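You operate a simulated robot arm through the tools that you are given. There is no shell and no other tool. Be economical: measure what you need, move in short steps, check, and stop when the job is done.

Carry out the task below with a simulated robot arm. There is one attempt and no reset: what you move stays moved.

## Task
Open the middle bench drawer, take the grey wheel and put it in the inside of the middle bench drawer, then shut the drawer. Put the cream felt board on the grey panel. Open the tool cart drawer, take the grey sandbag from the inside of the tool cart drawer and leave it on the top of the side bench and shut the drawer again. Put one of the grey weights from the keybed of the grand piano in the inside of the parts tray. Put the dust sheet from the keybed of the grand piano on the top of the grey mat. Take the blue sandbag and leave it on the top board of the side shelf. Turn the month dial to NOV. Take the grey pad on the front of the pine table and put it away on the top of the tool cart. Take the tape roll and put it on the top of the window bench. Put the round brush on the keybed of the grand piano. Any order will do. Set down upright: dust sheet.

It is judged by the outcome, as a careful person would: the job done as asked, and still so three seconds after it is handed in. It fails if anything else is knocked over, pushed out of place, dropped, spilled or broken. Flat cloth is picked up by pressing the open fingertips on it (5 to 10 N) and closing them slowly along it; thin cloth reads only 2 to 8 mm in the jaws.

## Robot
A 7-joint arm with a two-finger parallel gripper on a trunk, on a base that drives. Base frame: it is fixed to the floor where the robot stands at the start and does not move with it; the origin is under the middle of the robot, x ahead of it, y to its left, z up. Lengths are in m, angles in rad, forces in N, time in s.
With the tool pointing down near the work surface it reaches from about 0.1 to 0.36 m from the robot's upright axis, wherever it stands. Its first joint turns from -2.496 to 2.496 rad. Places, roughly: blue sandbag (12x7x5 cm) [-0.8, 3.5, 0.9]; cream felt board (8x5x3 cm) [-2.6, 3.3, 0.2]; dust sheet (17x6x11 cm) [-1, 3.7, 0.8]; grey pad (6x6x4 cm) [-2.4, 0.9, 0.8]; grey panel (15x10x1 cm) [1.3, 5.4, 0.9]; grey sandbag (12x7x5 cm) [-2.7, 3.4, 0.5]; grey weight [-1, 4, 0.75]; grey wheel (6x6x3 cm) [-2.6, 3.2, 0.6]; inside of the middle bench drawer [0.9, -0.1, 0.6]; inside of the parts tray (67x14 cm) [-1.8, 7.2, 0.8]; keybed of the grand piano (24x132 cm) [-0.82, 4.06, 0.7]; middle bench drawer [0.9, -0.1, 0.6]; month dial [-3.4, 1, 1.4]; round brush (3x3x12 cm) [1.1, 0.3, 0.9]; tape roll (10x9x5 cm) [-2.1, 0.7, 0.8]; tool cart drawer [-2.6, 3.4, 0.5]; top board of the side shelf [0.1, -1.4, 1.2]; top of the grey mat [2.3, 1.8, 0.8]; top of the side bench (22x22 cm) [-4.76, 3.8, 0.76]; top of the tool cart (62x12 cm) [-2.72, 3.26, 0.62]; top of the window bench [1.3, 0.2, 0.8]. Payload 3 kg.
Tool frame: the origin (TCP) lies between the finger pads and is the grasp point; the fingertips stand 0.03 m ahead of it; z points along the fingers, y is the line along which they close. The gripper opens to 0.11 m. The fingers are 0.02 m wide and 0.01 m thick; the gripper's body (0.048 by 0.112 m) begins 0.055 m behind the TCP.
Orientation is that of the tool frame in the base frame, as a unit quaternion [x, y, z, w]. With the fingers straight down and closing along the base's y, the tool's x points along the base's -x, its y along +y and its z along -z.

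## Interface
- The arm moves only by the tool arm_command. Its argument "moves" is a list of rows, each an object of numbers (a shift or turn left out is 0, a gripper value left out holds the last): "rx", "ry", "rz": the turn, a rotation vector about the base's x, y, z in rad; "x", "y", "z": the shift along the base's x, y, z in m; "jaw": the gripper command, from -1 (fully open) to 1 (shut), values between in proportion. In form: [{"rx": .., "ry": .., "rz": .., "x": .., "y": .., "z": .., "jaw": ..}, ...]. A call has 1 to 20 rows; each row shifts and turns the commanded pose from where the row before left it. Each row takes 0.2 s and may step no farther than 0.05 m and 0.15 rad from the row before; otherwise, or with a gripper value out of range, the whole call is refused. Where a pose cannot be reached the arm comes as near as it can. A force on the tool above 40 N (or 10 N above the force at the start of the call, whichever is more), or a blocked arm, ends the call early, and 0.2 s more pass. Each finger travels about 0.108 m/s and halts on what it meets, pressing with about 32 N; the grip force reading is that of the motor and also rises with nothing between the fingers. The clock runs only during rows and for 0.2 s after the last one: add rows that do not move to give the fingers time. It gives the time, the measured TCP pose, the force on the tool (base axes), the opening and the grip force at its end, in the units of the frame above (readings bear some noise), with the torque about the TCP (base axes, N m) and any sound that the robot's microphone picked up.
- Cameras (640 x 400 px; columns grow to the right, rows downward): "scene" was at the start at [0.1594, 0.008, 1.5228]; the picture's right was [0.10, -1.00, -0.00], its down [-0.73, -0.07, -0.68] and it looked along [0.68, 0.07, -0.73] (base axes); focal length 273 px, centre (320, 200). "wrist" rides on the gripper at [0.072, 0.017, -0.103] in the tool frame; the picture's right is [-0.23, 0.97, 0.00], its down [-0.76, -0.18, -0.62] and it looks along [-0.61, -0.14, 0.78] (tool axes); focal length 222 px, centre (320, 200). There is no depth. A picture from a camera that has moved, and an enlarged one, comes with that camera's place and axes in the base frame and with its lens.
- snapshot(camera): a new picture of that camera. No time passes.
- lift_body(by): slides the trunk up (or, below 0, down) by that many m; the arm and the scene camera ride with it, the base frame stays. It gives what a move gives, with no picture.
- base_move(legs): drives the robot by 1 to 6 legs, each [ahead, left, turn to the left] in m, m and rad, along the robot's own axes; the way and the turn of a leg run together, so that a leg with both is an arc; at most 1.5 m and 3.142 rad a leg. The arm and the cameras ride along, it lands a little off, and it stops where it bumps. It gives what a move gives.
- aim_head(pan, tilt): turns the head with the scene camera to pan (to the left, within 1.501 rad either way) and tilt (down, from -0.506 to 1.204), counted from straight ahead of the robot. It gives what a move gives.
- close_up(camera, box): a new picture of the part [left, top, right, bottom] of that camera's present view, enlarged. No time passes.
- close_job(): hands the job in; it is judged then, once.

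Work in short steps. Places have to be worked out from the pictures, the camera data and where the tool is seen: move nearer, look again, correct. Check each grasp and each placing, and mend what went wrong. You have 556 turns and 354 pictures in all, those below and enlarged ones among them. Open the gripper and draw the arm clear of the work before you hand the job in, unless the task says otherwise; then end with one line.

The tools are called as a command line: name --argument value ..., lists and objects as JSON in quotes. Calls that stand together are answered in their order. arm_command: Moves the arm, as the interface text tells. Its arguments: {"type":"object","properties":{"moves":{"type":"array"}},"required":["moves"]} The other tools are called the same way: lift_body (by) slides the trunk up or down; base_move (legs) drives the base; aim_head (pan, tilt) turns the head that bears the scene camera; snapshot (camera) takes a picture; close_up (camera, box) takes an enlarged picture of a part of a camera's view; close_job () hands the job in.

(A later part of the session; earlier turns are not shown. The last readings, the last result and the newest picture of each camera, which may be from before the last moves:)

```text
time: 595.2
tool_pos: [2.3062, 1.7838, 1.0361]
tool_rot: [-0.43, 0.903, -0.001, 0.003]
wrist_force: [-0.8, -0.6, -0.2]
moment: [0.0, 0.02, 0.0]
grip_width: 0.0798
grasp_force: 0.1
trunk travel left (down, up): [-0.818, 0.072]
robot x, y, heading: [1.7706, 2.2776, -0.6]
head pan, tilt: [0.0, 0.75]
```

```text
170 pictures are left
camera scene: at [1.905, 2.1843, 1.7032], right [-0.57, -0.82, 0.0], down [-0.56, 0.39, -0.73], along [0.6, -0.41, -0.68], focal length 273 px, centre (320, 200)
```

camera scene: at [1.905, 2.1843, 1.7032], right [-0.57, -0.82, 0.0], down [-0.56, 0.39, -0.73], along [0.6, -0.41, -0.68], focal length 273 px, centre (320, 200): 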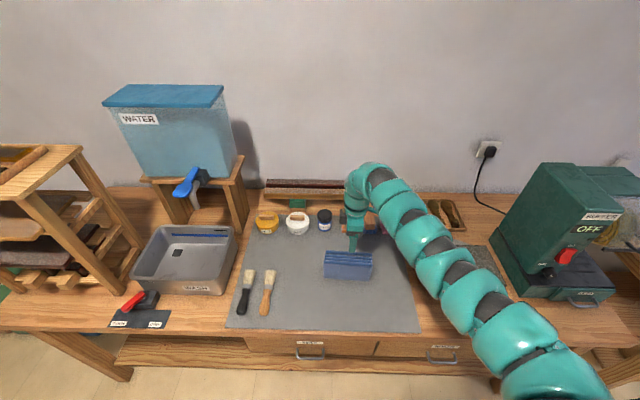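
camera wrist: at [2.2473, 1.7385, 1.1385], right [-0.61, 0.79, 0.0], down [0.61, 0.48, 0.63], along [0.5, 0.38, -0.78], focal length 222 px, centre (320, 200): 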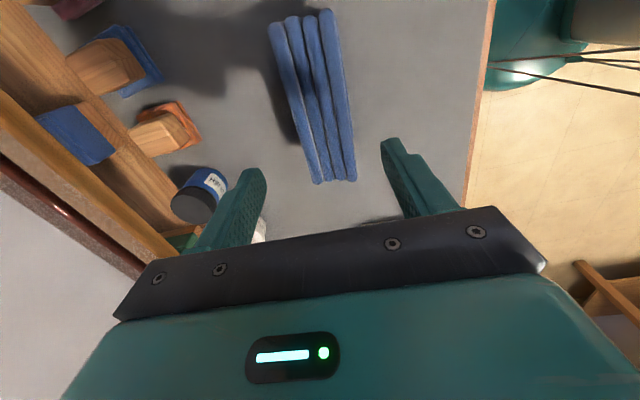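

The dust sheet stands upright on the grey mat. Next I go to the window bench to open the middle drawer; tool yaw back to normal first.

base_move --legs '[[-0.4, 0, 0]]'

arm_command --moves '[{"rz": -0.147}, {"rz": -0.147}, {"rz": -0.147}, {"rz": -0.147}, {"rz": -0.147}, {"rz": -0.147}, {"rz": -0.147}, {"rz": -0.147}, {"rz": -0.147}, {"rz": -0.147}, {}]'

base_move --legs '[[-0.016, -1.16, 0], [-0.016, -1.16, 0]]'

aim_head --pan 0.0 --tilt 0.8

snapshot --camera "scene"

```text
time: 597.6
tool_pos: [1.9852, 2.0017, 1.0358]
tool_rot: [-0.429, 0.903, -0.003, 0.003]
wrist_force: [0.3, 0.7, 0.0]
moment: [-0.01, -0.03, 0.01]
grip_width: 0.0798
grasp_force: 0.0
trunk travel left (down, up): [-0.818, 0.072]
robot x, y, heading: [1.4482, 2.4999, -0.607]
head pan, tilt: [0.0, 0.75]
```

```text
time: 600.0
tool_pos: [1.9849, 2.002, 1.0346]
tool_rot: [0.288, 0.958, -0.003, 0.0]
wrist_force: [-0.9, 0.4, -0.3]
moment: [0.0, -0.02, -0.01]
grip_width: 0.08
grasp_force: 0.0
trunk travel left (down, up): [-0.818, 0.072]
robot x, y, heading: [1.451, 2.4938, -0.606]
head pan, tilt: [0.0, 0.75]
```

```text
time: 611.4
tool_pos: [0.6641, 0.1188, 1.0363]
tool_rot: [0.279, 0.96, -0.002, 0.0]
wrist_force: [-0.6, 0.4, -0.9]
moment: [-0.01, -0.04, 0.0]
grip_width: 0.0796
grasp_force: 0.0
trunk travel left (down, up): [-0.818, 0.072]
robot x, y, heading: [0.1231, 0.6044, -0.588]
head pan, tilt: [0.0, 0.75]
```

```text
time: 612.0
tool_pos: [0.6652, 0.119, 1.0355]
tool_rot: [0.28, 0.96, -0.003, 0.0]
wrist_force: [-0.1, -0.6, 0.4]
moment: [0.0, 0.01, 0.02]
grip_width: 0.0799
grasp_force: 0.0
trunk travel left (down, up): [-0.818, 0.072]
robot x, y, heading: [0.1225, 0.6058, -0.587]
head pan, tilt: [0.0, 0.799]
```

```text
169 pictures are left
camera scene: at [0.257, 0.5149, 1.6993], right [-0.55, -0.83, 0.0], down [-0.6, 0.4, -0.7], along [0.58, -0.39, -0.72], focal length 273 px, centre (320, 200)
```

scene: 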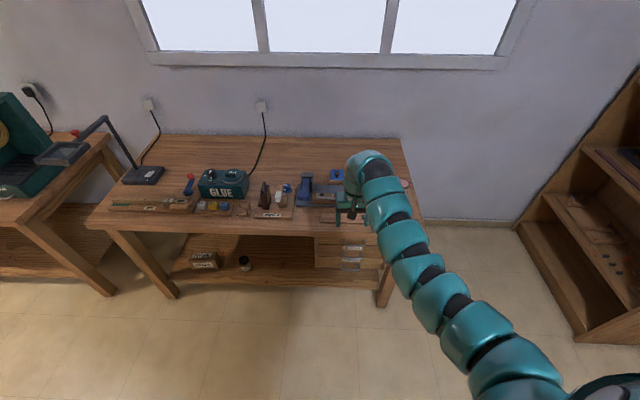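

close_up --camera "scene" --box '[290, 200, 410, 300]'

snapshot --camera "wrist"

```text
4.00 times, centred on (350, 250) of scene
camera zoom: at [0.257, 0.5149, 1.6993], right [-0.55, -0.83, 0.0], down [-0.6, 0.4, -0.7], along [0.58, -0.39, -0.72], focal length 1090 px, centre (200, 0)
```

zoom: 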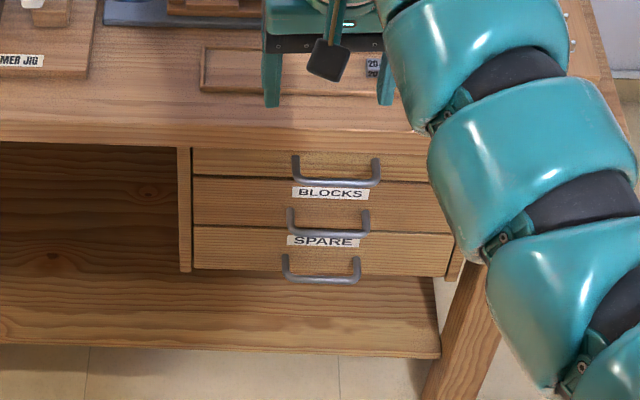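

```text
167 pictures are left
camera wrist: at [0.6136, 0.172, 1.1388], right [0.71, 0.7, 0.0], down [0.55, -0.56, 0.63], along [0.44, -0.45, -0.78], focal length 222 px, centre (320, 200)
```

wrist: 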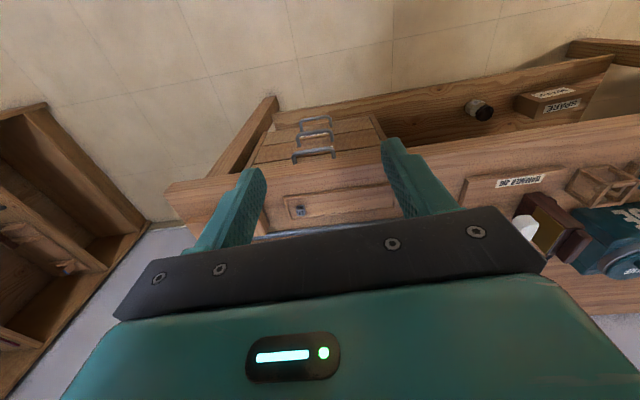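

The middle drawer (label BLOCKS) has its bar handle at about (0.758, -0.003, 0.572). I draw the tool in, make it horizontal, and roll the jaws vertical as I did at the cart.

arm_command --moves '[{"x": -0.0333, "y": 0.0222}, {"x": -0.0333, "y": 0.0222}, {"x": -0.0333, "y": 0.0222}, {"x": -0.0333, "y": 0.0222}, {"x": 0.0222, "y": 0.0333}, {"x": 0.0222, "y": 0.0333}, {"rx": -0.0792, "ry": -0.1191}, {"rx": -0.0792, "ry": -0.1191}, {"rx": -0.0792, "ry": -0.1191}, {"rx": -0.0792, "ry": -0.1191}, {"rx": -0.0792, "ry": -0.1191}, {"rx": -0.0792, "ry": -0.1191}, {"rx": -0.0792, "ry": -0.1191}, {"rx": -0.0792, "ry": -0.1191}, {"rx": -0.0792, "ry": -0.1191}, {"rx": -0.0792, "ry": -0.1191}, {"rx": -0.0792, "ry": -0.1191}]'

arm_command --moves '[{"rx": 0.1191, "ry": -0.0792, "jaw": 0.1}, {"rx": 0.1191, "ry": -0.0792}, {"rx": 0.1191, "ry": -0.0792}, {"rx": 0.1191, "ry": -0.0792}, {"rx": 0.1191, "ry": -0.0792}, {"rx": 0.1191, "ry": -0.0792}, {"rx": 0.1191, "ry": -0.0792}, {"rx": 0.1191, "ry": -0.0792}, {"rx": 0.1191, "ry": -0.0792}, {"rx": 0.1191, "ry": -0.0792}, {"rx": 0.1191, "ry": -0.0792}]'

```text
time: 615.6
tool_pos: [0.592, 0.2528, 1.0065]
tool_rot: [0.199, 0.676, -0.214, 0.677]
wrist_force: [-0.1, -0.8, 0.4]
moment: [0.01, 0.0, -0.01]
grip_width: 0.0798
grasp_force: 0.1
out of reach, approached as far as the arm can: row 2, 3, 4
trunk travel left (down, up): [-0.818, 0.072]
robot x, y, heading: [0.1198, 0.6045, -0.584]
head pan, tilt: [0.0, 0.799]
```

```text
time: 618.0
tool_pos: [0.5914, 0.2518, 1.0068]
tool_rot: [0.623, 0.338, 0.326, 0.625]
wrist_force: [0.5, -0.4, -0.4]
moment: [0.01, -0.01, 0.01]
grip_width: 0.0495
grasp_force: 0.1
trunk travel left (down, up): [-0.818, 0.072]
robot x, y, heading: [0.1194, 0.6051, -0.587]
head pan, tilt: [0.0, 0.799]
```

Tool is horizontal. I shift right, approach to ~17 cm from the handle, and lower to handle height.

base_move --legs '[[0.11, -0.118, -0.01]]'

lift_body --by -0.4

lift_body --by -0.035

snapshot --camera "wrist"

close_up --camera "scene" --box '[240, 150, 440, 290]'

```text
time: 619.5
tool_pos: [0.6128, 0.0859, 1.0063]
tool_rot: [0.626, 0.335, 0.322, 0.626]
wrist_force: [0.5, -0.5, 0.5]
moment: [-0.03, -0.02, 0.0]
grip_width: 0.0494
grasp_force: 0.1
trunk travel left (down, up): [-0.818, 0.072]
robot x, y, heading: [0.1509, 0.4471, -0.601]
head pan, tilt: [0.0, 0.799]
```

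```text
time: 623.3
tool_pos: [0.6116, 0.0872, 0.6081]
tool_rot: [0.625, 0.335, 0.323, 0.627]
wrist_force: [0.5, -0.1, 0.9]
moment: [-0.01, -0.04, 0.01]
grip_width: 0.0497
grasp_force: 0.1
trunk travel left (down, up): [-0.418, 0.472]
robot x, y, heading: [0.1474, 0.4458, -0.601]
head pan, tilt: [0.0, 0.799]
```

```text
time: 624.1
tool_pos: [0.6123, 0.087, 0.5714]
tool_rot: [0.625, 0.335, 0.322, 0.627]
wrist_force: [-0.3, -0.5, -0.5]
moment: [-0.01, -0.01, 0.02]
grip_width: 0.0495
grasp_force: 0.1
trunk travel left (down, up): [-0.383, 0.507]
robot x, y, heading: [0.1428, 0.4424, -0.599]
head pan, tilt: [0.0, 0.799]
```

```text
166 pictures are left
camera wrist: at [0.5691, 0.2054, 0.5877], right [-0.11, -0.18, 0.98], down [-0.95, -0.27, -0.16], along [0.3, -0.95, -0.13], focal length 222 px, centre (320, 200)
```

wrist: 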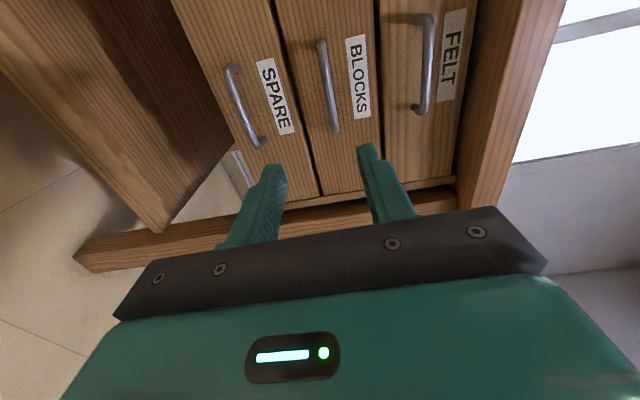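

```text
2.86 times, centred on (340, 220) of scene
camera zoom: at [0.2812, 0.3546, 1.2643], right [-0.56, -0.83, 0.0], down [-0.59, 0.41, -0.7], along [0.58, -0.39, -0.72], focal length 779 px, centre (263, 143)
```

zoom: 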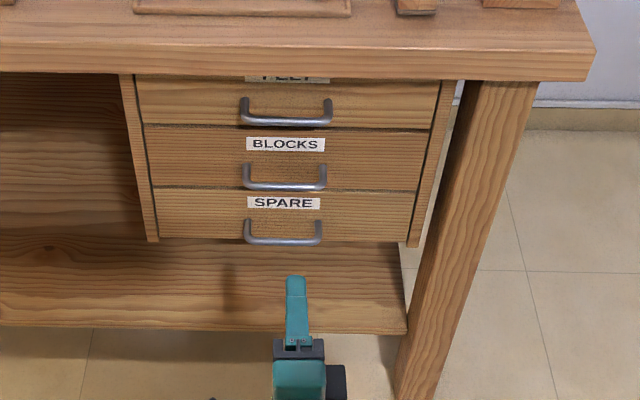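

The middle handle's bar is at (0.7705, -0.005, 0.575), at jaw height. I advance 10 cm with the base, then view.

base_move --legs '[[0.1, 0.0135, 0]]'

snapshot --camera "wrist"

```text
time: 625.2
tool_pos: [0.703, 0.0423, 0.5716]
tool_rot: [0.624, 0.335, 0.323, 0.627]
wrist_force: [-0.6, 0.3, -0.4]
moment: [0.0, 0.01, 0.01]
grip_width: 0.0495
grasp_force: 0.0
trunk travel left (down, up): [-0.383, 0.507]
robot x, y, heading: [0.2431, 0.3978, -0.599]
head pan, tilt: [0.0, 0.799]
```

```text
164 pictures are left
camera wrist: at [0.6598, 0.1599, 0.5878], right [-0.11, -0.18, 0.98], down [-0.95, -0.27, -0.16], along [0.3, -0.95, -0.13], focal length 222 px, centre (320, 200)
```

wrist: 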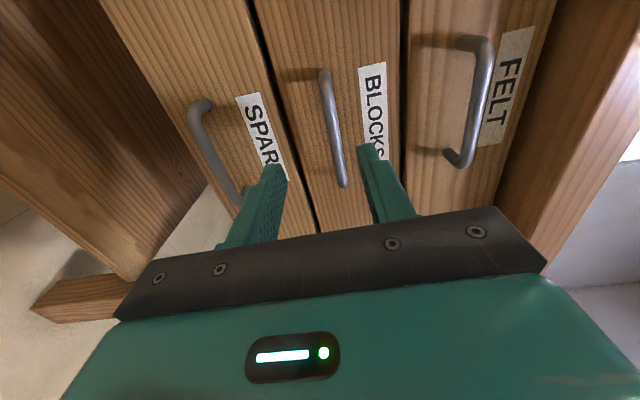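

The bar runs between the fingers. I advance 6.4 cm with the arm and close.

arm_command --moves '[{"x": 0.0265, "y": -0.0178, "z": 0.002}, {"x": 0.0265, "y": -0.0178}, {}, {"jaw": 0.4}, {"jaw": 0.7}, {"jaw": 1}, {"jaw": 1}, {}]'

snapshot --camera "wrist"

```text
time: 626.6
tool_pos: [0.7578, 0.0056, 0.5826]
tool_rot: [0.622, 0.33, 0.325, 0.632]
wrist_force: [-17.8, 16.9, 18.9]
moment: [0.49, -0.45, 0.28]
grip_width: 0.0098
grasp_force: 32.1
trunk travel left (down, up): [-0.383, 0.507]
robot x, y, heading: [0.2395, 0.3972, -0.594]
head pan, tilt: [0.0, 0.799]
stopped in row 6: the force on the tool passed its limit at 49 N (the readings are from after the stop); the commanded pose is now the measured one
```

```text
163 pictures are left
camera wrist: at [0.7151, 0.1246, 0.5983], right [-0.13, -0.17, 0.98], down [-0.95, -0.27, -0.17], along [0.3, -0.95, -0.13], focal length 222 px, centre (320, 200)
```

wrist: 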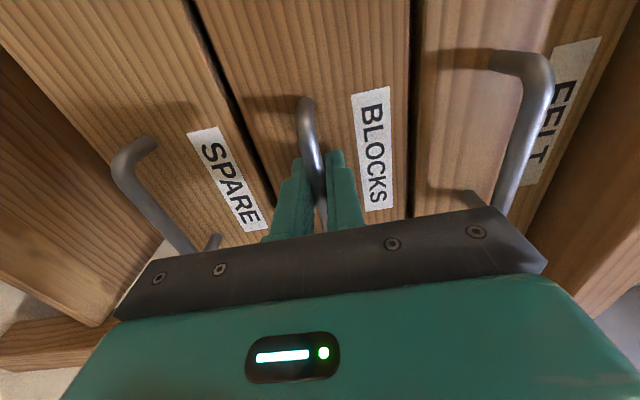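

Gripped the bar. I pull gently with the arm.

arm_command --moves '[{"x": -0.0165, "y": 0.0113}, {"x": -0.0165, "y": 0.0113}, {"x": -0.0165, "y": 0.0113}, {}]'

```text
time: 627.6
tool_pos: [0.7106, 0.0415, 0.5835]
tool_rot: [0.623, 0.33, 0.324, 0.631]
wrist_force: [2.6, 3.2, 31.3]
moment: [0.62, -0.47, -0.42]
grip_width: 0.0096
grasp_force: 44.9
trunk travel left (down, up): [-0.383, 0.507]
robot x, y, heading: [0.2412, 0.3953, -0.6]
head pan, tilt: [0.0, 0.799]
```

It slides. I ease upward a bit and pull the rest with the base.

arm_command --moves '[{"z": 0.003}, {}]'

base_move --legs '[[-0.1, 0, 0]]'

snapshot --camera "scene"

```text
time: 628.2
tool_pos: [0.7101, 0.0409, 0.5833]
tool_rot: [0.623, 0.333, 0.324, 0.63]
wrist_force: [1.2, 3.2, 13.0]
moment: [0.64, -0.5, 0.07]
grip_width: 0.0094
grasp_force: 44.9
trunk travel left (down, up): [-0.383, 0.507]
robot x, y, heading: [0.2375, 0.397, -0.603]
head pan, tilt: [0.0, 0.799]
```

```text
time: 629.4
tool_pos: [0.6302, 0.099, 0.5829]
tool_rot: [0.622, 0.334, 0.325, 0.629]
wrist_force: [5.3, 8.2, 0.6]
moment: [0.66, -0.47, 0.55]
grip_width: 0.0097
grasp_force: 45.1
trunk travel left (down, up): [-0.383, 0.507]
robot x, y, heading: [0.1544, 0.4529, -0.596]
head pan, tilt: [0.0, 0.799]
```

```text
162 pictures are left
camera scene: at [0.2897, 0.3666, 1.2643], right [-0.56, -0.83, 0.0], down [-0.59, 0.4, -0.7], along [0.58, -0.39, -0.72], focal length 273 px, centre (320, 200)
```

scene: 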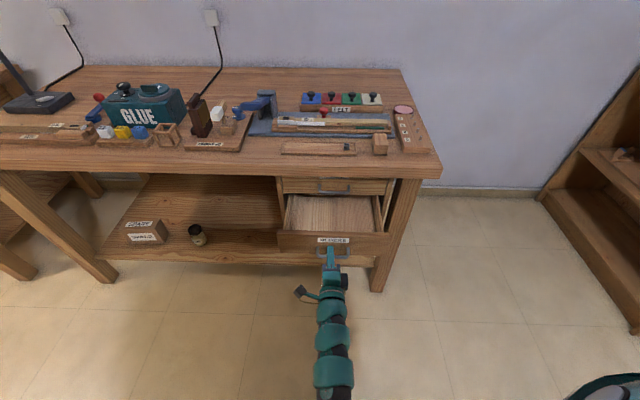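

Open ~16 cm; the drawer is empty. I try a little further.

base_move --legs '[[-0.04, 0, 0]]'

close_up --camera "scene" --box '[240, 150, 440, 290]'

```text
time: 630.2
tool_pos: [0.5967, 0.124, 0.5837]
tool_rot: [0.622, 0.335, 0.327, 0.628]
wrist_force: [8.5, 13.1, 6.9]
moment: [0.67, -0.5, 0.56]
grip_width: 0.0096
grasp_force: 45.3
trunk travel left (down, up): [-0.383, 0.507]
robot x, y, heading: [0.1233, 0.4753, -0.589]
head pan, tilt: [0.0, 0.799]
```

```text
2.86 times, centred on (340, 220) of scene
camera zoom: at [0.2563, 0.3898, 1.2644], right [-0.56, -0.83, 0.0], down [-0.59, 0.4, -0.7], along [0.58, -0.39, -0.72], focal length 779 px, centre (263, 143)
```

zoom: 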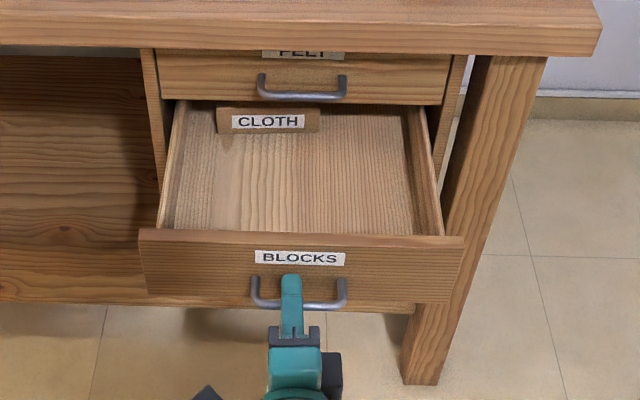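

The drawer is open 20 cm. I release the handle and back away.

arm_command --moves '[{"jaw": 0.5}, {"jaw": 0.0}, {}]'

base_move --legs '[[-0.3, 0, 0]]'

lift_body --by 0.4

arm_command --moves '[{"x": 0.033, "y": -0.022}, {"rx": -0.1191, "ry": 0.0792}, {"rx": -0.1191, "ry": 0.0792}, {"rx": -0.1191, "ry": 0.0792}, {"rx": -0.1191, "ry": 0.0792}, {"rx": -0.1191, "ry": 0.0792}, {"rx": -0.1191, "ry": 0.0792}, {"rx": -0.1191, "ry": 0.0792}, {"rx": -0.1191, "ry": 0.0792}, {"rx": -0.1191, "ry": 0.0792}, {"rx": -0.1191, "ry": 0.0792}, {"rx": -0.1191, "ry": 0.0792}]'

arm_command --moves '[{"x": 0.033, "y": -0.022}, {"rx": 0.0792, "ry": 0.1191}, {"rx": 0.0792, "ry": 0.1191}, {"rx": 0.0792, "ry": 0.1191}, {"rx": 0.0792, "ry": 0.1191}, {"rx": 0.0792, "ry": 0.1191}, {"rx": 0.0792, "ry": 0.1191}, {"rx": 0.0792, "ry": 0.1191}, {"rx": 0.0792, "ry": 0.1191}, {"rx": 0.0792, "ry": 0.1191}, {"rx": 0.0792, "ry": 0.1191}, {"rx": 0.0792, "ry": 0.1191}]'

```text
time: 631.0
tool_pos: [0.5968, 0.1221, 0.5819]
tool_rot: [0.622, 0.335, 0.327, 0.628]
wrist_force: [-0.2, -0.2, -0.6]
moment: [-0.01, 0.02, 0.03]
grip_width: 0.0549
grasp_force: 0.1
trunk travel left (down, up): [-0.383, 0.507]
robot x, y, heading: [0.1237, 0.4778, -0.598]
head pan, tilt: [0.0, 0.799]
```

```text
time: 633.1
tool_pos: [0.3509, 0.2911, 0.5833]
tool_rot: [0.622, 0.336, 0.327, 0.628]
wrist_force: [0.0, -0.2, 0.2]
moment: [0.03, -0.01, 0.01]
grip_width: 0.0548
grasp_force: 0.1
trunk travel left (down, up): [-0.383, 0.507]
robot x, y, heading: [-0.1218, 0.643, -0.595]
head pan, tilt: [0.0, 0.799]
```

```text
time: 636.9
tool_pos: [0.3508, 0.2906, 0.9827]
tool_rot: [0.622, 0.335, 0.327, 0.627]
wrist_force: [0.8, -0.6, -0.3]
moment: [-0.02, -0.01, -0.01]
grip_width: 0.055
grasp_force: 0.0
trunk travel left (down, up): [-0.783, 0.107]
robot x, y, heading: [-0.1236, 0.6443, -0.594]
head pan, tilt: [0.0, 0.799]
```

```text
time: 639.5
tool_pos: [0.3821, 0.268, 0.984]
tool_rot: [0.196, 0.676, -0.211, 0.678]
wrist_force: [-1.1, 0.7, -0.3]
moment: [0.01, 0.01, 0.02]
grip_width: 0.0551
grasp_force: 0.1
trunk travel left (down, up): [-0.783, 0.107]
robot x, y, heading: [-0.1256, 0.6456, -0.593]
head pan, tilt: [0.0, 0.799]
```

```text
time: 642.1
tool_pos: [0.4169, 0.2472, 0.9824]
tool_rot: [0.281, 0.96, 0.0, 0.002]
wrist_force: [-0.9, 0.9, 0.5]
moment: [-0.01, -0.01, 0.0]
grip_width: 0.0549
grasp_force: 0.1
trunk travel left (down, up): [-0.783, 0.107]
robot x, y, heading: [-0.1271, 0.6489, -0.598]
head pan, tilt: [0.0, 0.799]
```

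Tool is down again. I now drive around the floor items to the pine table for the tape roll, approaching between hose and chair.

base_move --legs '[[-0.083, 0.79, 0], [-0.546, 0.535, 0], [-1.213, -0.706, 0], [-0.464, -0.437, 0], [0, 0, -1.012]]'

aim_head --pan 0.0 --tilt 0.9

snapshot --camera "scene"

```text
time: 662.3
tool_pos: [-1.9205, 1.4463, 0.9836]
tool_rot: [0.71, 0.704, -0.002, 0.003]
wrist_force: [0.9, 0.1, -0.1]
moment: [-0.05, 0.0, 0.0]
grip_width: 0.0551
grasp_force: 0.0
trunk travel left (down, up): [-0.783, 0.107]
robot x, y, heading: [-1.8707, 2.1135, -1.606]
head pan, tilt: [0.0, 0.799]
```

```text
time: 662.9
tool_pos: [-1.9198, 1.4471, 0.9822]
tool_rot: [0.711, 0.703, -0.002, 0.003]
wrist_force: [-0.2, 0.4, -0.1]
moment: [0.0, 0.0, -0.03]
grip_width: 0.0548
grasp_force: 0.0
trunk travel left (down, up): [-0.783, 0.107]
robot x, y, heading: [-1.8707, 2.1161, -1.606]
head pan, tilt: [0.0, 0.901]
```

```text
160 pictures are left
camera scene: at [-1.8754, 1.9604, 1.6564], right [-1.0, 0.03, 0.0], down [0.03, 0.78, -0.62], along [-0.02, -0.62, -0.78], focal length 273 px, centre (320, 200)
```

scene: 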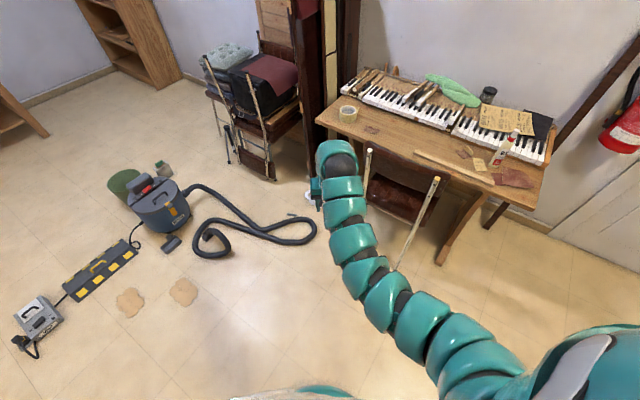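

The tape roll is at about (-2.07, 0.69). I drive forward to (-1.95, 1.40), between chair and hose.

base_move --legs '[[0.7, -0.07, 0]]'

snapshot --camera "wrist"

snapshot --camera "scene"

```text
time: 666.8
tool_pos: [-2.0216, 0.7459, 0.9814]
tool_rot: [0.715, 0.7, -0.001, 0.003]
wrist_force: [-0.3, 0.3, -0.2]
moment: [0.01, -0.02, 0.02]
grip_width: 0.0548
grasp_force: 0.1
trunk travel left (down, up): [-0.783, 0.107]
robot x, y, heading: [-1.968, 1.4182, -1.615]
head pan, tilt: [0.0, 0.901]
```

```text
159 pictures are left
camera wrist: at [-2.0031, 0.8199, 1.0854], right [0.97, -0.25, 0.0], down [-0.19, -0.75, 0.63], along [-0.15, -0.61, -0.78], focal length 222 px, centre (320, 200)
```

wrist: 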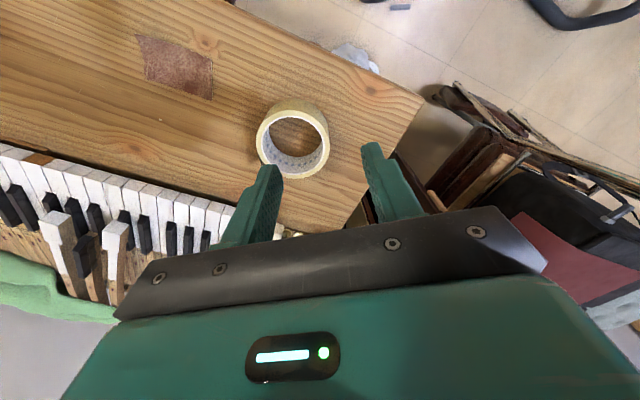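

```text
158 pictures are left
camera scene: at [-1.9722, 1.2607, 1.6563], right [-1.0, 0.04, 0.0], down [0.03, 0.78, -0.62], along [-0.03, -0.62, -0.78], focal length 273 px, centre (320, 200)
```

scene: 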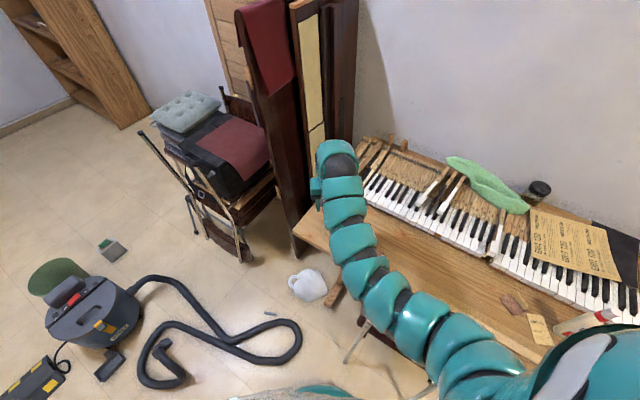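

The roll lies flat, centre (-2.062, 0.713), ~9 cm across. I'll grip its east wall with one finger in the hole: wall centre (-2.024, 0.709). I align and lower to look again.

arm_command --moves '[{"x": -0.002, "y": -0.036}, {}]'

lift_body --by -0.09

snapshot --camera "wrist"

```text
time: 667.4
tool_pos: [-2.0224, 0.7141, 0.9814]
tool_rot: [0.714, 0.7, -0.002, 0.003]
wrist_force: [0.2, -0.2, 0.3]
moment: [-0.01, 0.01, 0.0]
grip_width: 0.055
grasp_force: 0.0
trunk travel left (down, up): [-0.783, 0.107]
robot x, y, heading: [-1.9641, 1.4159, -1.61]
head pan, tilt: [0.0, 0.901]
```

```text
time: 668.6
tool_pos: [-2.0253, 0.7133, 0.8912]
tool_rot: [0.714, 0.7, -0.001, 0.004]
wrist_force: [0.0, 0.6, 0.1]
moment: [0.01, 0.02, 0.0]
grip_width: 0.0549
grasp_force: 0.1
trunk travel left (down, up): [-0.693, 0.197]
robot x, y, heading: [-1.9666, 1.4164, -1.605]
head pan, tilt: [0.0, 0.901]
```

```text
157 pictures are left
camera wrist: at [-2.0045, 0.7849, 0.9938], right [0.97, -0.25, 0.0], down [-0.19, -0.75, 0.63], along [-0.15, -0.61, -0.78], focal length 222 px, centre (320, 200)
```

wrist: 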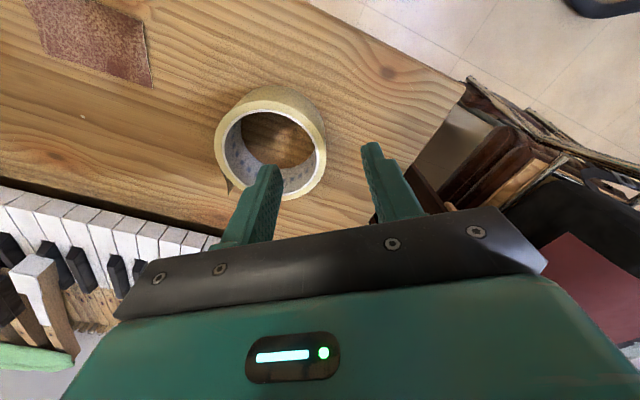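

The wall (x from −2.028 to −2.018) is right below the TCP. I descend.

arm_command --moves '[{"x": 0.002, "y": 0.002}, {}]'

lift_body --by -0.055

arm_command --moves '[{"z": -0.007}, {"z": -0.006}, {}]'

snapshot --camera "wrist"

```text
time: 669.2
tool_pos: [-2.0209, 0.7144, 0.8922]
tool_rot: [0.714, 0.7, -0.002, 0.003]
wrist_force: [-0.6, -0.4, -0.8]
moment: [0.0, -0.01, -0.02]
grip_width: 0.0552
grasp_force: 0.0
trunk travel left (down, up): [-0.693, 0.197]
robot x, y, heading: [-1.9666, 1.4157, -1.612]
head pan, tilt: [0.0, 0.901]
```

```text
time: 670.2
tool_pos: [-2.0206, 0.7163, 0.8362]
tool_rot: [0.713, 0.701, -0.002, 0.003]
wrist_force: [-0.4, 0.5, -0.1]
moment: [0.01, 0.01, -0.02]
grip_width: 0.055
grasp_force: 0.1
trunk travel left (down, up): [-0.638, 0.252]
robot x, y, heading: [-1.9645, 1.4168, -1.615]
head pan, tilt: [0.0, 0.901]
```

```text
time: 671.0
tool_pos: [-2.022, 0.716, 0.824]
tool_rot: [0.714, 0.7, -0.002, 0.003]
wrist_force: [0.8, -0.2, 0.1]
moment: [0.0, -0.02, 0.03]
grip_width: 0.0552
grasp_force: 0.0
trunk travel left (down, up): [-0.638, 0.252]
robot x, y, heading: [-1.9691, 1.417, -1.609]
head pan, tilt: [0.0, 0.901]
```

```text
156 pictures are left
camera wrist: at [-2.003, 0.7876, 0.9269], right [0.97, -0.25, 0.0], down [-0.19, -0.75, 0.63], along [-0.15, -0.61, -0.78], focal length 222 px, centre (320, 200)
```

wrist: 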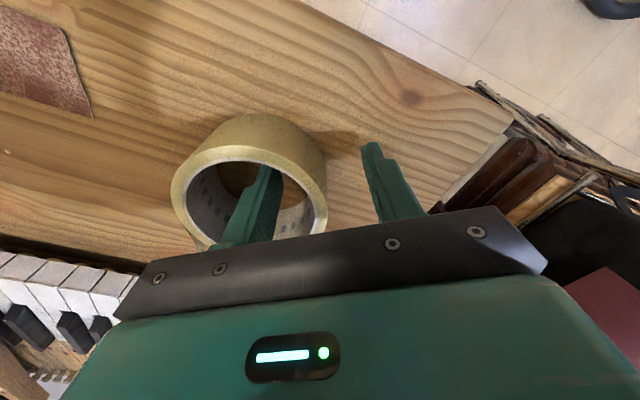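

Left finger is in the hole, right one outside. I close.

arm_command --moves '[{"z": -0.004, "jaw": 0.3}, {"jaw": 0.5}, {"jaw": 0.7}, {"jaw": 0.9}, {"jaw": 1}, {}, {}]'

lift_body --by 0.1

snapshot --camera "wrist"

```text
time: 672.6
tool_pos: [-2.022, 0.7159, 0.8196]
tool_rot: [0.714, 0.7, -0.001, 0.004]
wrist_force: [-1.3, -0.6, 1.6]
moment: [0.03, 0.18, 0.07]
grip_width: 0.0083
grasp_force: 32.0
trunk travel left (down, up): [-0.638, 0.252]
robot x, y, heading: [-1.9657, 1.4165, -1.609]
head pan, tilt: [0.0, 0.901]
```

```text
time: 673.9
tool_pos: [-2.0206, 0.7152, 0.919]
tool_rot: [0.714, 0.7, -0.001, 0.002]
wrist_force: [0.4, 0.0, -1.2]
moment: [0.03, -0.01, 0.01]
grip_width: 0.0088
grasp_force: 32.1
trunk travel left (down, up): [-0.738, 0.152]
robot x, y, heading: [-1.9672, 1.4141, -1.61]
head pan, tilt: [0.0, 0.901]
```

```text
155 pictures are left
camera wrist: at [-2.003, 0.7881, 1.0227], right [0.97, -0.25, 0.0], down [-0.19, -0.75, 0.63], along [-0.15, -0.61, -0.78], focal length 222 px, centre (320, 200)
```

wrist: 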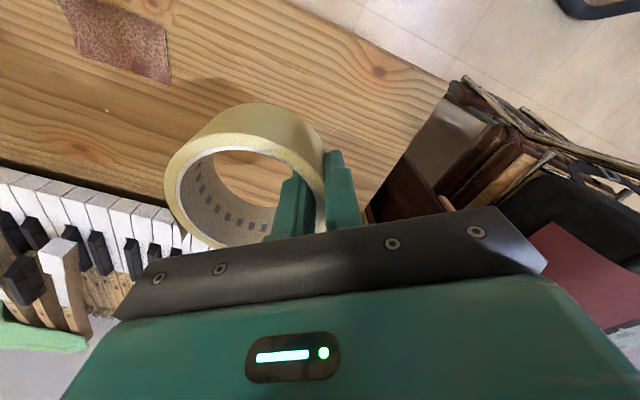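

The roll is held. I back out the way I came, then drive to the window bench.

lift_body --by 0.145

base_move --legs '[[-0.7, 0.07, 0], [0, 0, 1.012], [0.464, 0.437, 0], [1.213, 0.706, 0], [1.1, -0.75, 0]]'

aim_head --pan 0.0 --tilt 0.75

snapshot --camera "scene"

snapshot --camera "wrist"

```text
time: 675.6
tool_pos: [-2.0213, 0.7158, 1.0647]
tool_rot: [0.714, 0.7, -0.001, 0.002]
wrist_force: [0.3, -0.2, -1.1]
moment: [-0.03, -0.05, -0.05]
grip_width: 0.0086
grasp_force: 32.2
trunk travel left (down, up): [-0.883, 0.007]
robot x, y, heading: [-1.9645, 1.4148, -1.61]
head pan, tilt: [0.0, 0.901]
```

```text
time: 698.1
tool_pos: [1.2263, 0.4839, 1.0647]
tool_rot: [0.285, 0.959, 0.0, 0.004]
wrist_force: [1.0, -1.0, -0.9]
moment: [0.02, 0.01, -0.02]
grip_width: 0.0079
grasp_force: 31.2
trunk travel left (down, up): [-0.883, 0.007]
robot x, y, heading: [0.6612, 0.9085, -0.602]
head pan, tilt: [0.0, 0.901]
```

```text
time: 698.8
tool_pos: [1.2259, 0.4852, 1.0645]
tool_rot: [0.285, 0.958, -0.001, 0.004]
wrist_force: [0.0, -0.4, -0.2]
moment: [0.03, 0.0, -0.01]
grip_width: 0.008
grasp_force: 31.7
trunk travel left (down, up): [-0.883, 0.007]
robot x, y, heading: [0.6616, 0.9012, -0.598]
head pan, tilt: [0.0, 0.75]
```

```text
154 pictures are left
camera scene: at [0.7966, 0.8122, 1.7683], right [-0.57, -0.82, 0.0], down [-0.56, 0.39, -0.73], along [0.6, -0.41, -0.68], focal length 273 px, centre (320, 200)
```

scene: 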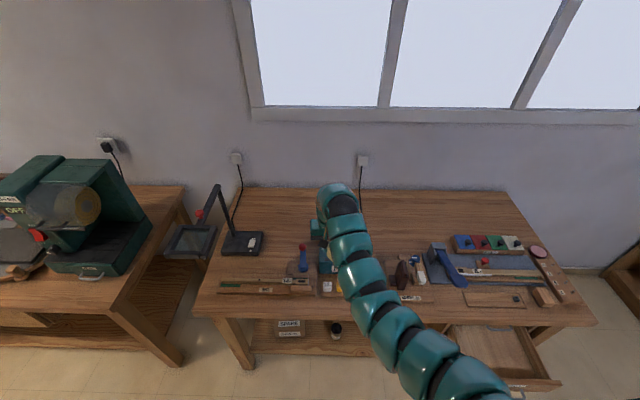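

```text
153 pictures are left
camera wrist: at [1.1749, 0.5381, 1.168], right [0.72, 0.69, 0.0], down [0.54, -0.56, 0.63], along [0.43, -0.45, -0.78], focal length 222 px, centre (320, 200)
```

wrist: 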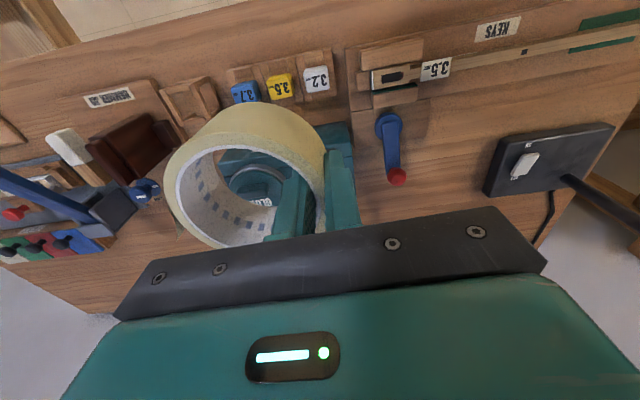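

The free back strip of the bench, right of the GLUE box, suits: roll centre about (1.25, 0.05). The open drawer is near, so I keep the base further left: 0.17 ahead, 0.17 right, and the arm does the rest.

base_move --legs '[[0.17, -0.17, 0]]'

arm_command --moves '[{"x": -0.0205, "y": -0.03}, {"x": -0.0205, "y": -0.03}, {"x": -0.0205, "y": -0.03}, {"x": -0.0125, "y": -0.018}, {"x": 0.025, "y": -0.017}, {"x": 0.025, "y": -0.017}, {"x": 0.025, "y": -0.017}, {}]'

snapshot --camera "scene"

snapshot --camera "wrist"

```text
time: 700.6
tool_pos: [1.2642, 0.244, 1.0655]
tool_rot: [0.289, 0.957, 0.0, 0.003]
wrist_force: [0.5, -0.8, -0.6]
moment: [0.04, -0.01, -0.01]
grip_width: 0.008
grasp_force: 32.1
trunk travel left (down, up): [-0.883, 0.007]
robot x, y, heading: [0.7032, 0.6684, -0.608]
head pan, tilt: [0.0, 0.75]
```

```text
time: 702.4
tool_pos: [1.262, 0.0854, 1.0653]
tool_rot: [0.29, 0.957, 0.001, 0.003]
wrist_force: [-1.1, -0.9, -1.2]
moment: [0.02, -0.04, -0.02]
grip_width: 0.0078
grasp_force: 31.8
trunk travel left (down, up): [-0.883, 0.007]
robot x, y, heading: [0.7055, 0.6638, -0.609]
head pan, tilt: [0.0, 0.75]
```

```text
152 pictures are left
camera scene: at [0.8345, 0.5735, 1.7683], right [-0.57, -0.82, 0.0], down [-0.56, 0.39, -0.73], along [0.6, -0.42, -0.68], focal length 273 px, centre (320, 200)
```

scene: 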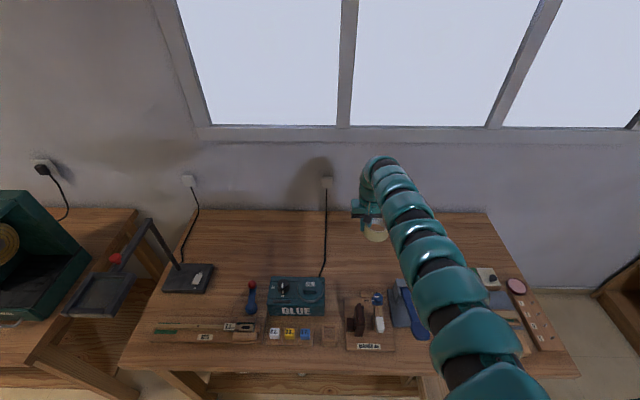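

```text
151 pictures are left
camera wrist: at [1.2115, 0.1395, 1.1683], right [0.73, 0.68, 0.01], down [0.53, -0.57, 0.63], along [0.43, -0.45, -0.78], focal length 222 px, centre (320, 200)
```

wrist: 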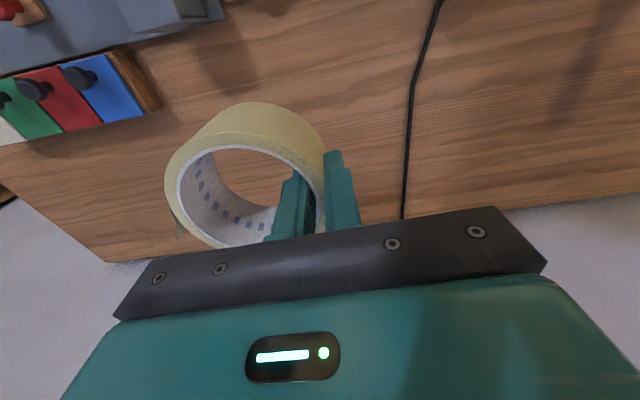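

The landing spot is bare wood. I lower by trunk 0.18 m, then carefully by arm.

lift_body --by -0.18

snapshot --camera "scene"

lift_body --by -0.03

arm_command --moves '[{"z": -0.005}, {"z": -0.005}, {"z": -0.004}, {}]'

```text
time: 704.4
tool_pos: [1.2645, 0.0868, 0.8856]
tool_rot: [0.289, 0.957, 0.0, 0.003]
wrist_force: [0.4, 0.8, -0.3]
moment: [0.01, 0.01, -0.02]
grip_width: 0.0076
grasp_force: 32.0
trunk travel left (down, up): [-0.703, 0.187]
robot x, y, heading: [0.7033, 0.6656, -0.609]
head pan, tilt: [0.0, 0.75]
```

```text
150 pictures are left
camera scene: at [0.8366, 0.5752, 1.5883], right [-0.57, -0.82, 0.0], down [-0.56, 0.39, -0.73], along [0.6, -0.42, -0.68], focal length 273 px, centre (320, 200)
```

scene: 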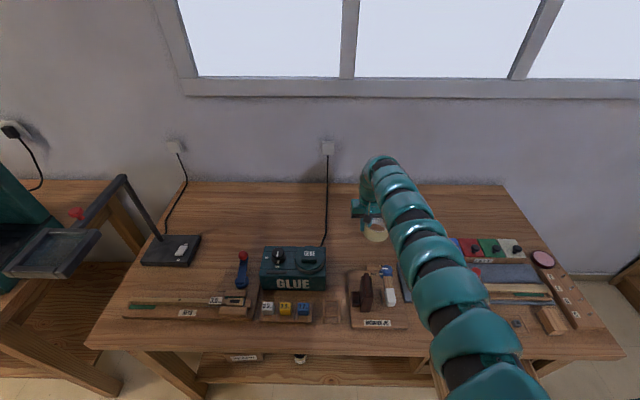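

```text
time: 705.2
tool_pos: [1.2638, 0.0877, 0.8563]
tool_rot: [0.289, 0.957, 0.001, 0.003]
wrist_force: [0.0, 0.6, -0.5]
moment: [0.04, 0.01, 0.01]
grip_width: 0.0079
grasp_force: 32.0
trunk travel left (down, up): [-0.673, 0.217]
robot x, y, heading: [0.7013, 0.6686, -0.609]
head pan, tilt: [0.0, 0.75]
```

```text
time: 706.2
tool_pos: [1.2644, 0.0871, 0.8412]
tool_rot: [0.288, 0.958, 0.001, 0.003]
wrist_force: [0.2, -0.5, -0.3]
moment: [-0.01, -0.02, 0.0]
grip_width: 0.008
grasp_force: 32.4
trunk travel left (down, up): [-0.673, 0.217]
robot x, y, heading: [0.701, 0.6693, -0.604]
head pan, tilt: [0.0, 0.75]
```

arm_command --moves '[{"z": -0.005}, {"z": -0.005}, {"z": -0.005}, {"z": -0.004}, {}]'

snapshot --camera "wrist"

```text
time: 706.8
tool_pos: [1.2671, 0.0854, 0.8398]
tool_rot: [0.289, 0.957, -0.003, 0.013]
wrist_force: [-1.4, 1.4, 14.9]
moment: [0.19, 0.66, -0.09]
grip_width: 0.0083
grasp_force: 32.0
out of reach, approached as far as the arm can: row 3
trunk travel left (down, up): [-0.673, 0.217]
robot x, y, heading: [0.7067, 0.6684, -0.608]
head pan, tilt: [0.0, 0.75]
stopped in row 3: the force on the tool passed its limit at 43 N (the readings are from after the stop); the commanded pose is now the measured one
```

```text
149 pictures are left
camera wrist: at [1.2131, 0.1412, 0.9413], right [0.73, 0.69, 0.01], down [0.52, -0.56, 0.64], along [0.44, -0.46, -0.77], focal length 222 px, centre (320, 200)
```

wrist: 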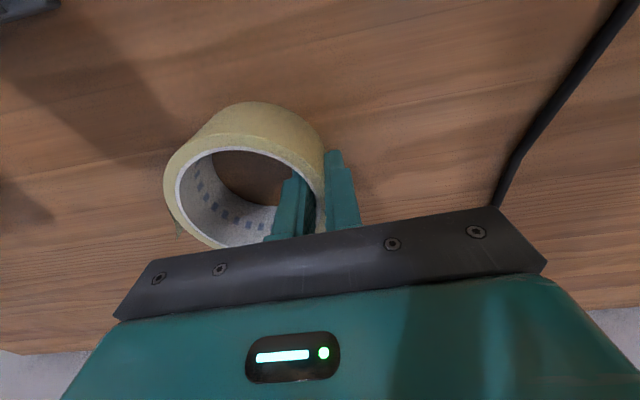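

Contact with the bench. I open (to ~4 cm) and rise.

arm_command --moves '[{"jaw": 0.8}, {"jaw": 0.6}, {"jaw": 0.4}, {"jaw": 0.3}, {}]'

lift_body --by 0.2

snapshot --camera "wrist"

```text
time: 708.0
tool_pos: [1.2655, 0.085, 0.837]
tool_rot: [0.289, 0.957, -0.002, 0.01]
wrist_force: [-1.0, 0.0, 0.2]
moment: [0.02, 0.02, -0.06]
grip_width: 0.0388
grasp_force: 0.0
trunk travel left (down, up): [-0.673, 0.217]
robot x, y, heading: [0.703, 0.6686, -0.602]
head pan, tilt: [0.0, 0.75]
```

```text
time: 710.2
tool_pos: [1.2658, 0.0853, 1.0365]
tool_rot: [0.289, 0.957, -0.002, 0.01]
wrist_force: [0.2, -0.6, 0.2]
moment: [-0.02, -0.04, 0.02]
grip_width: 0.0383
grasp_force: 0.1
trunk travel left (down, up): [-0.873, 0.017]
robot x, y, heading: [0.7034, 0.6679, -0.604]
head pan, tilt: [0.0, 0.75]
```

```text
148 pictures are left
camera wrist: at [1.2135, 0.1407, 1.1383], right [0.73, 0.69, 0.01], down [0.53, -0.56, 0.64], along [0.44, -0.46, -0.77], focal length 222 px, centre (320, 200)
```

wrist: 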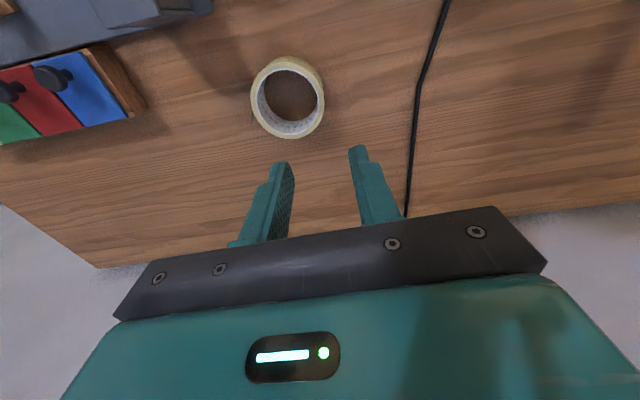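

Tape roll placed. Now the grey wheel on the cart at (-2.573, 3.153). I back off and drive to the cart's east end.

base_move --legs '[[-0.35, 0, 0], [-0.96, 0.837, 0], [-1.184, -0.574, 0], [0, 0, -3.13]]'

aim_head --pan 0.0 --tilt 0.75

snapshot --camera "scene"

```text
time: 732.1
tool_pos: [-1.7879, 2.879, 1.0361]
tool_rot: [0.957, -0.288, -0.011, -0.002]
wrist_force: [0.0, -0.1, 0.5]
moment: [0.01, -0.02, -0.03]
grip_width: 0.0387
grasp_force: 0.0
trunk travel left (down, up): [-0.873, 0.017]
robot x, y, heading: [-1.2226, 2.2977, 2.531]
head pan, tilt: [0.0, 0.75]
```

```text
time: 732.7
tool_pos: [-1.7876, 2.8794, 1.0371]
tool_rot: [0.958, -0.288, -0.011, -0.002]
wrist_force: [-0.4, -0.5, -1.0]
moment: [0.0, 0.0, -0.01]
grip_width: 0.0386
grasp_force: 0.0
trunk travel left (down, up): [-0.873, 0.017]
robot x, y, heading: [-1.2215, 2.3005, 2.533]
head pan, tilt: [0.0, 0.75]
```

```text
147 pictures are left
camera scene: at [-1.3584, 2.3907, 1.7583], right [0.57, 0.82, 0.0], down [0.56, -0.39, -0.73], along [-0.6, 0.42, -0.68], focal length 273 px, centre (320, 200)
```

scene: 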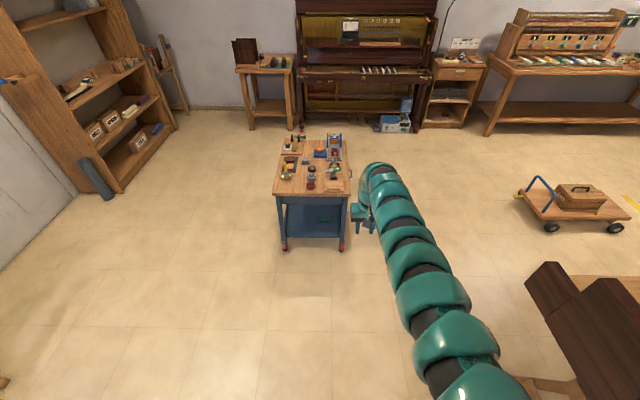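

base_move --legs '[[0.62, 0.224, 0]]'

snapshot --camera "wrist"

close_up --camera "scene" --box '[220, 140, 420, 280]'

```text
time: 736.4
tool_pos: [-2.4261, 3.0636, 1.0369]
tool_rot: [0.956, -0.294, -0.01, -0.003]
wrist_force: [0.1, -0.5, -0.4]
moment: [0.03, -0.02, -0.02]
grip_width: 0.0387
grasp_force: 0.0
trunk travel left (down, up): [-0.873, 0.017]
robot x, y, heading: [-1.8693, 2.4774, 2.522]
head pan, tilt: [0.0, 0.75]
```

```text
146 pictures are left
camera wrist: at [-2.3728, 3.0079, 1.1382], right [-0.74, -0.68, 0.01], down [-0.52, 0.57, 0.64], along [-0.44, 0.47, -0.77], focal length 222 px, centre (320, 200)
```

wrist: 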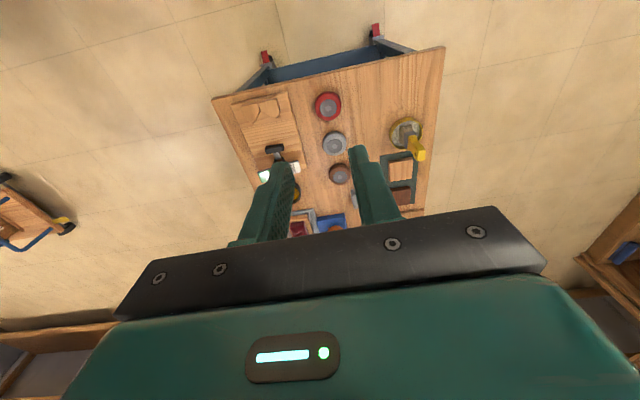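

```text
2.86 times, centred on (320, 210) of scene
camera zoom: at [-2.0026, 2.5709, 1.7582], right [0.58, 0.81, 0.0], down [0.56, -0.4, -0.73], along [-0.6, 0.42, -0.68], focal length 779 px, centre (320, 171)
```

zoom: 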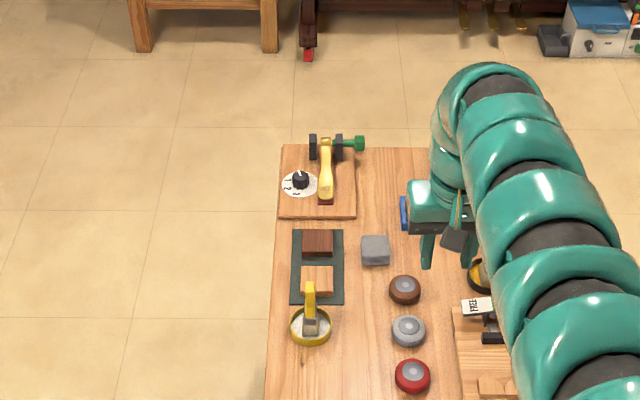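

The grey wheel is at (-2.566, 3.153). I open the jaws and drive 0.166 m ahead over it.

base_move --legs '[[0.166, 0.008, 0]]'

arm_command --moves '[{"jaw": -0.2}, {"jaw": -0.5}, {}]'

lift_body --by -0.28

snapshot --camera "wrist"

```text
time: 737.8
tool_pos: [-2.5671, 3.1559, 1.036]
tool_rot: [0.955, -0.295, -0.01, -0.002]
wrist_force: [-0.1, 0.1, -0.5]
moment: [-0.02, -0.02, -0.01]
grip_width: 0.0385
grasp_force: 0.1
trunk travel left (down, up): [-0.873, 0.017]
robot x, y, heading: [-2.0084, 2.5682, 2.526]
head pan, tilt: [0.0, 0.75]
```

```text
time: 738.6
tool_pos: [-2.5667, 3.1553, 1.0378]
tool_rot: [0.956, -0.295, -0.011, -0.003]
wrist_force: [-0.3, -0.9, -0.1]
moment: [0.03, 0.01, 0.01]
grip_width: 0.0825
grasp_force: 0.2
trunk travel left (down, up): [-0.873, 0.017]
robot x, y, heading: [-2.0089, 2.5682, 2.525]
head pan, tilt: [0.0, 0.75]
```

```text
time: 741.5
tool_pos: [-2.5651, 3.156, 0.7565]
tool_rot: [0.955, -0.295, -0.011, -0.002]
wrist_force: [-0.5, 0.5, 0.8]
moment: [-0.02, 0.04, -0.03]
grip_width: 0.0826
grasp_force: 0.2
trunk travel left (down, up): [-0.593, 0.297]
robot x, y, heading: [-2.0099, 2.5664, 2.525]
head pan, tilt: [0.0, 0.75]
```

```text
144 pictures are left
camera wrist: at [-2.5136, 3.0994, 0.8585], right [-0.74, -0.68, 0.01], down [-0.52, 0.57, 0.64], along [-0.44, 0.47, -0.77], focal length 222 px, centre (320, 200)
```

wrist: 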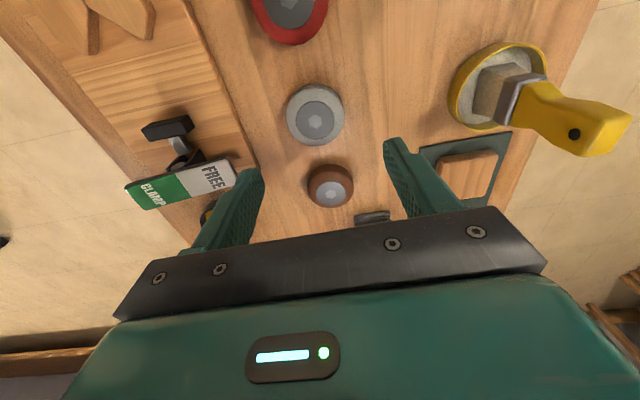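

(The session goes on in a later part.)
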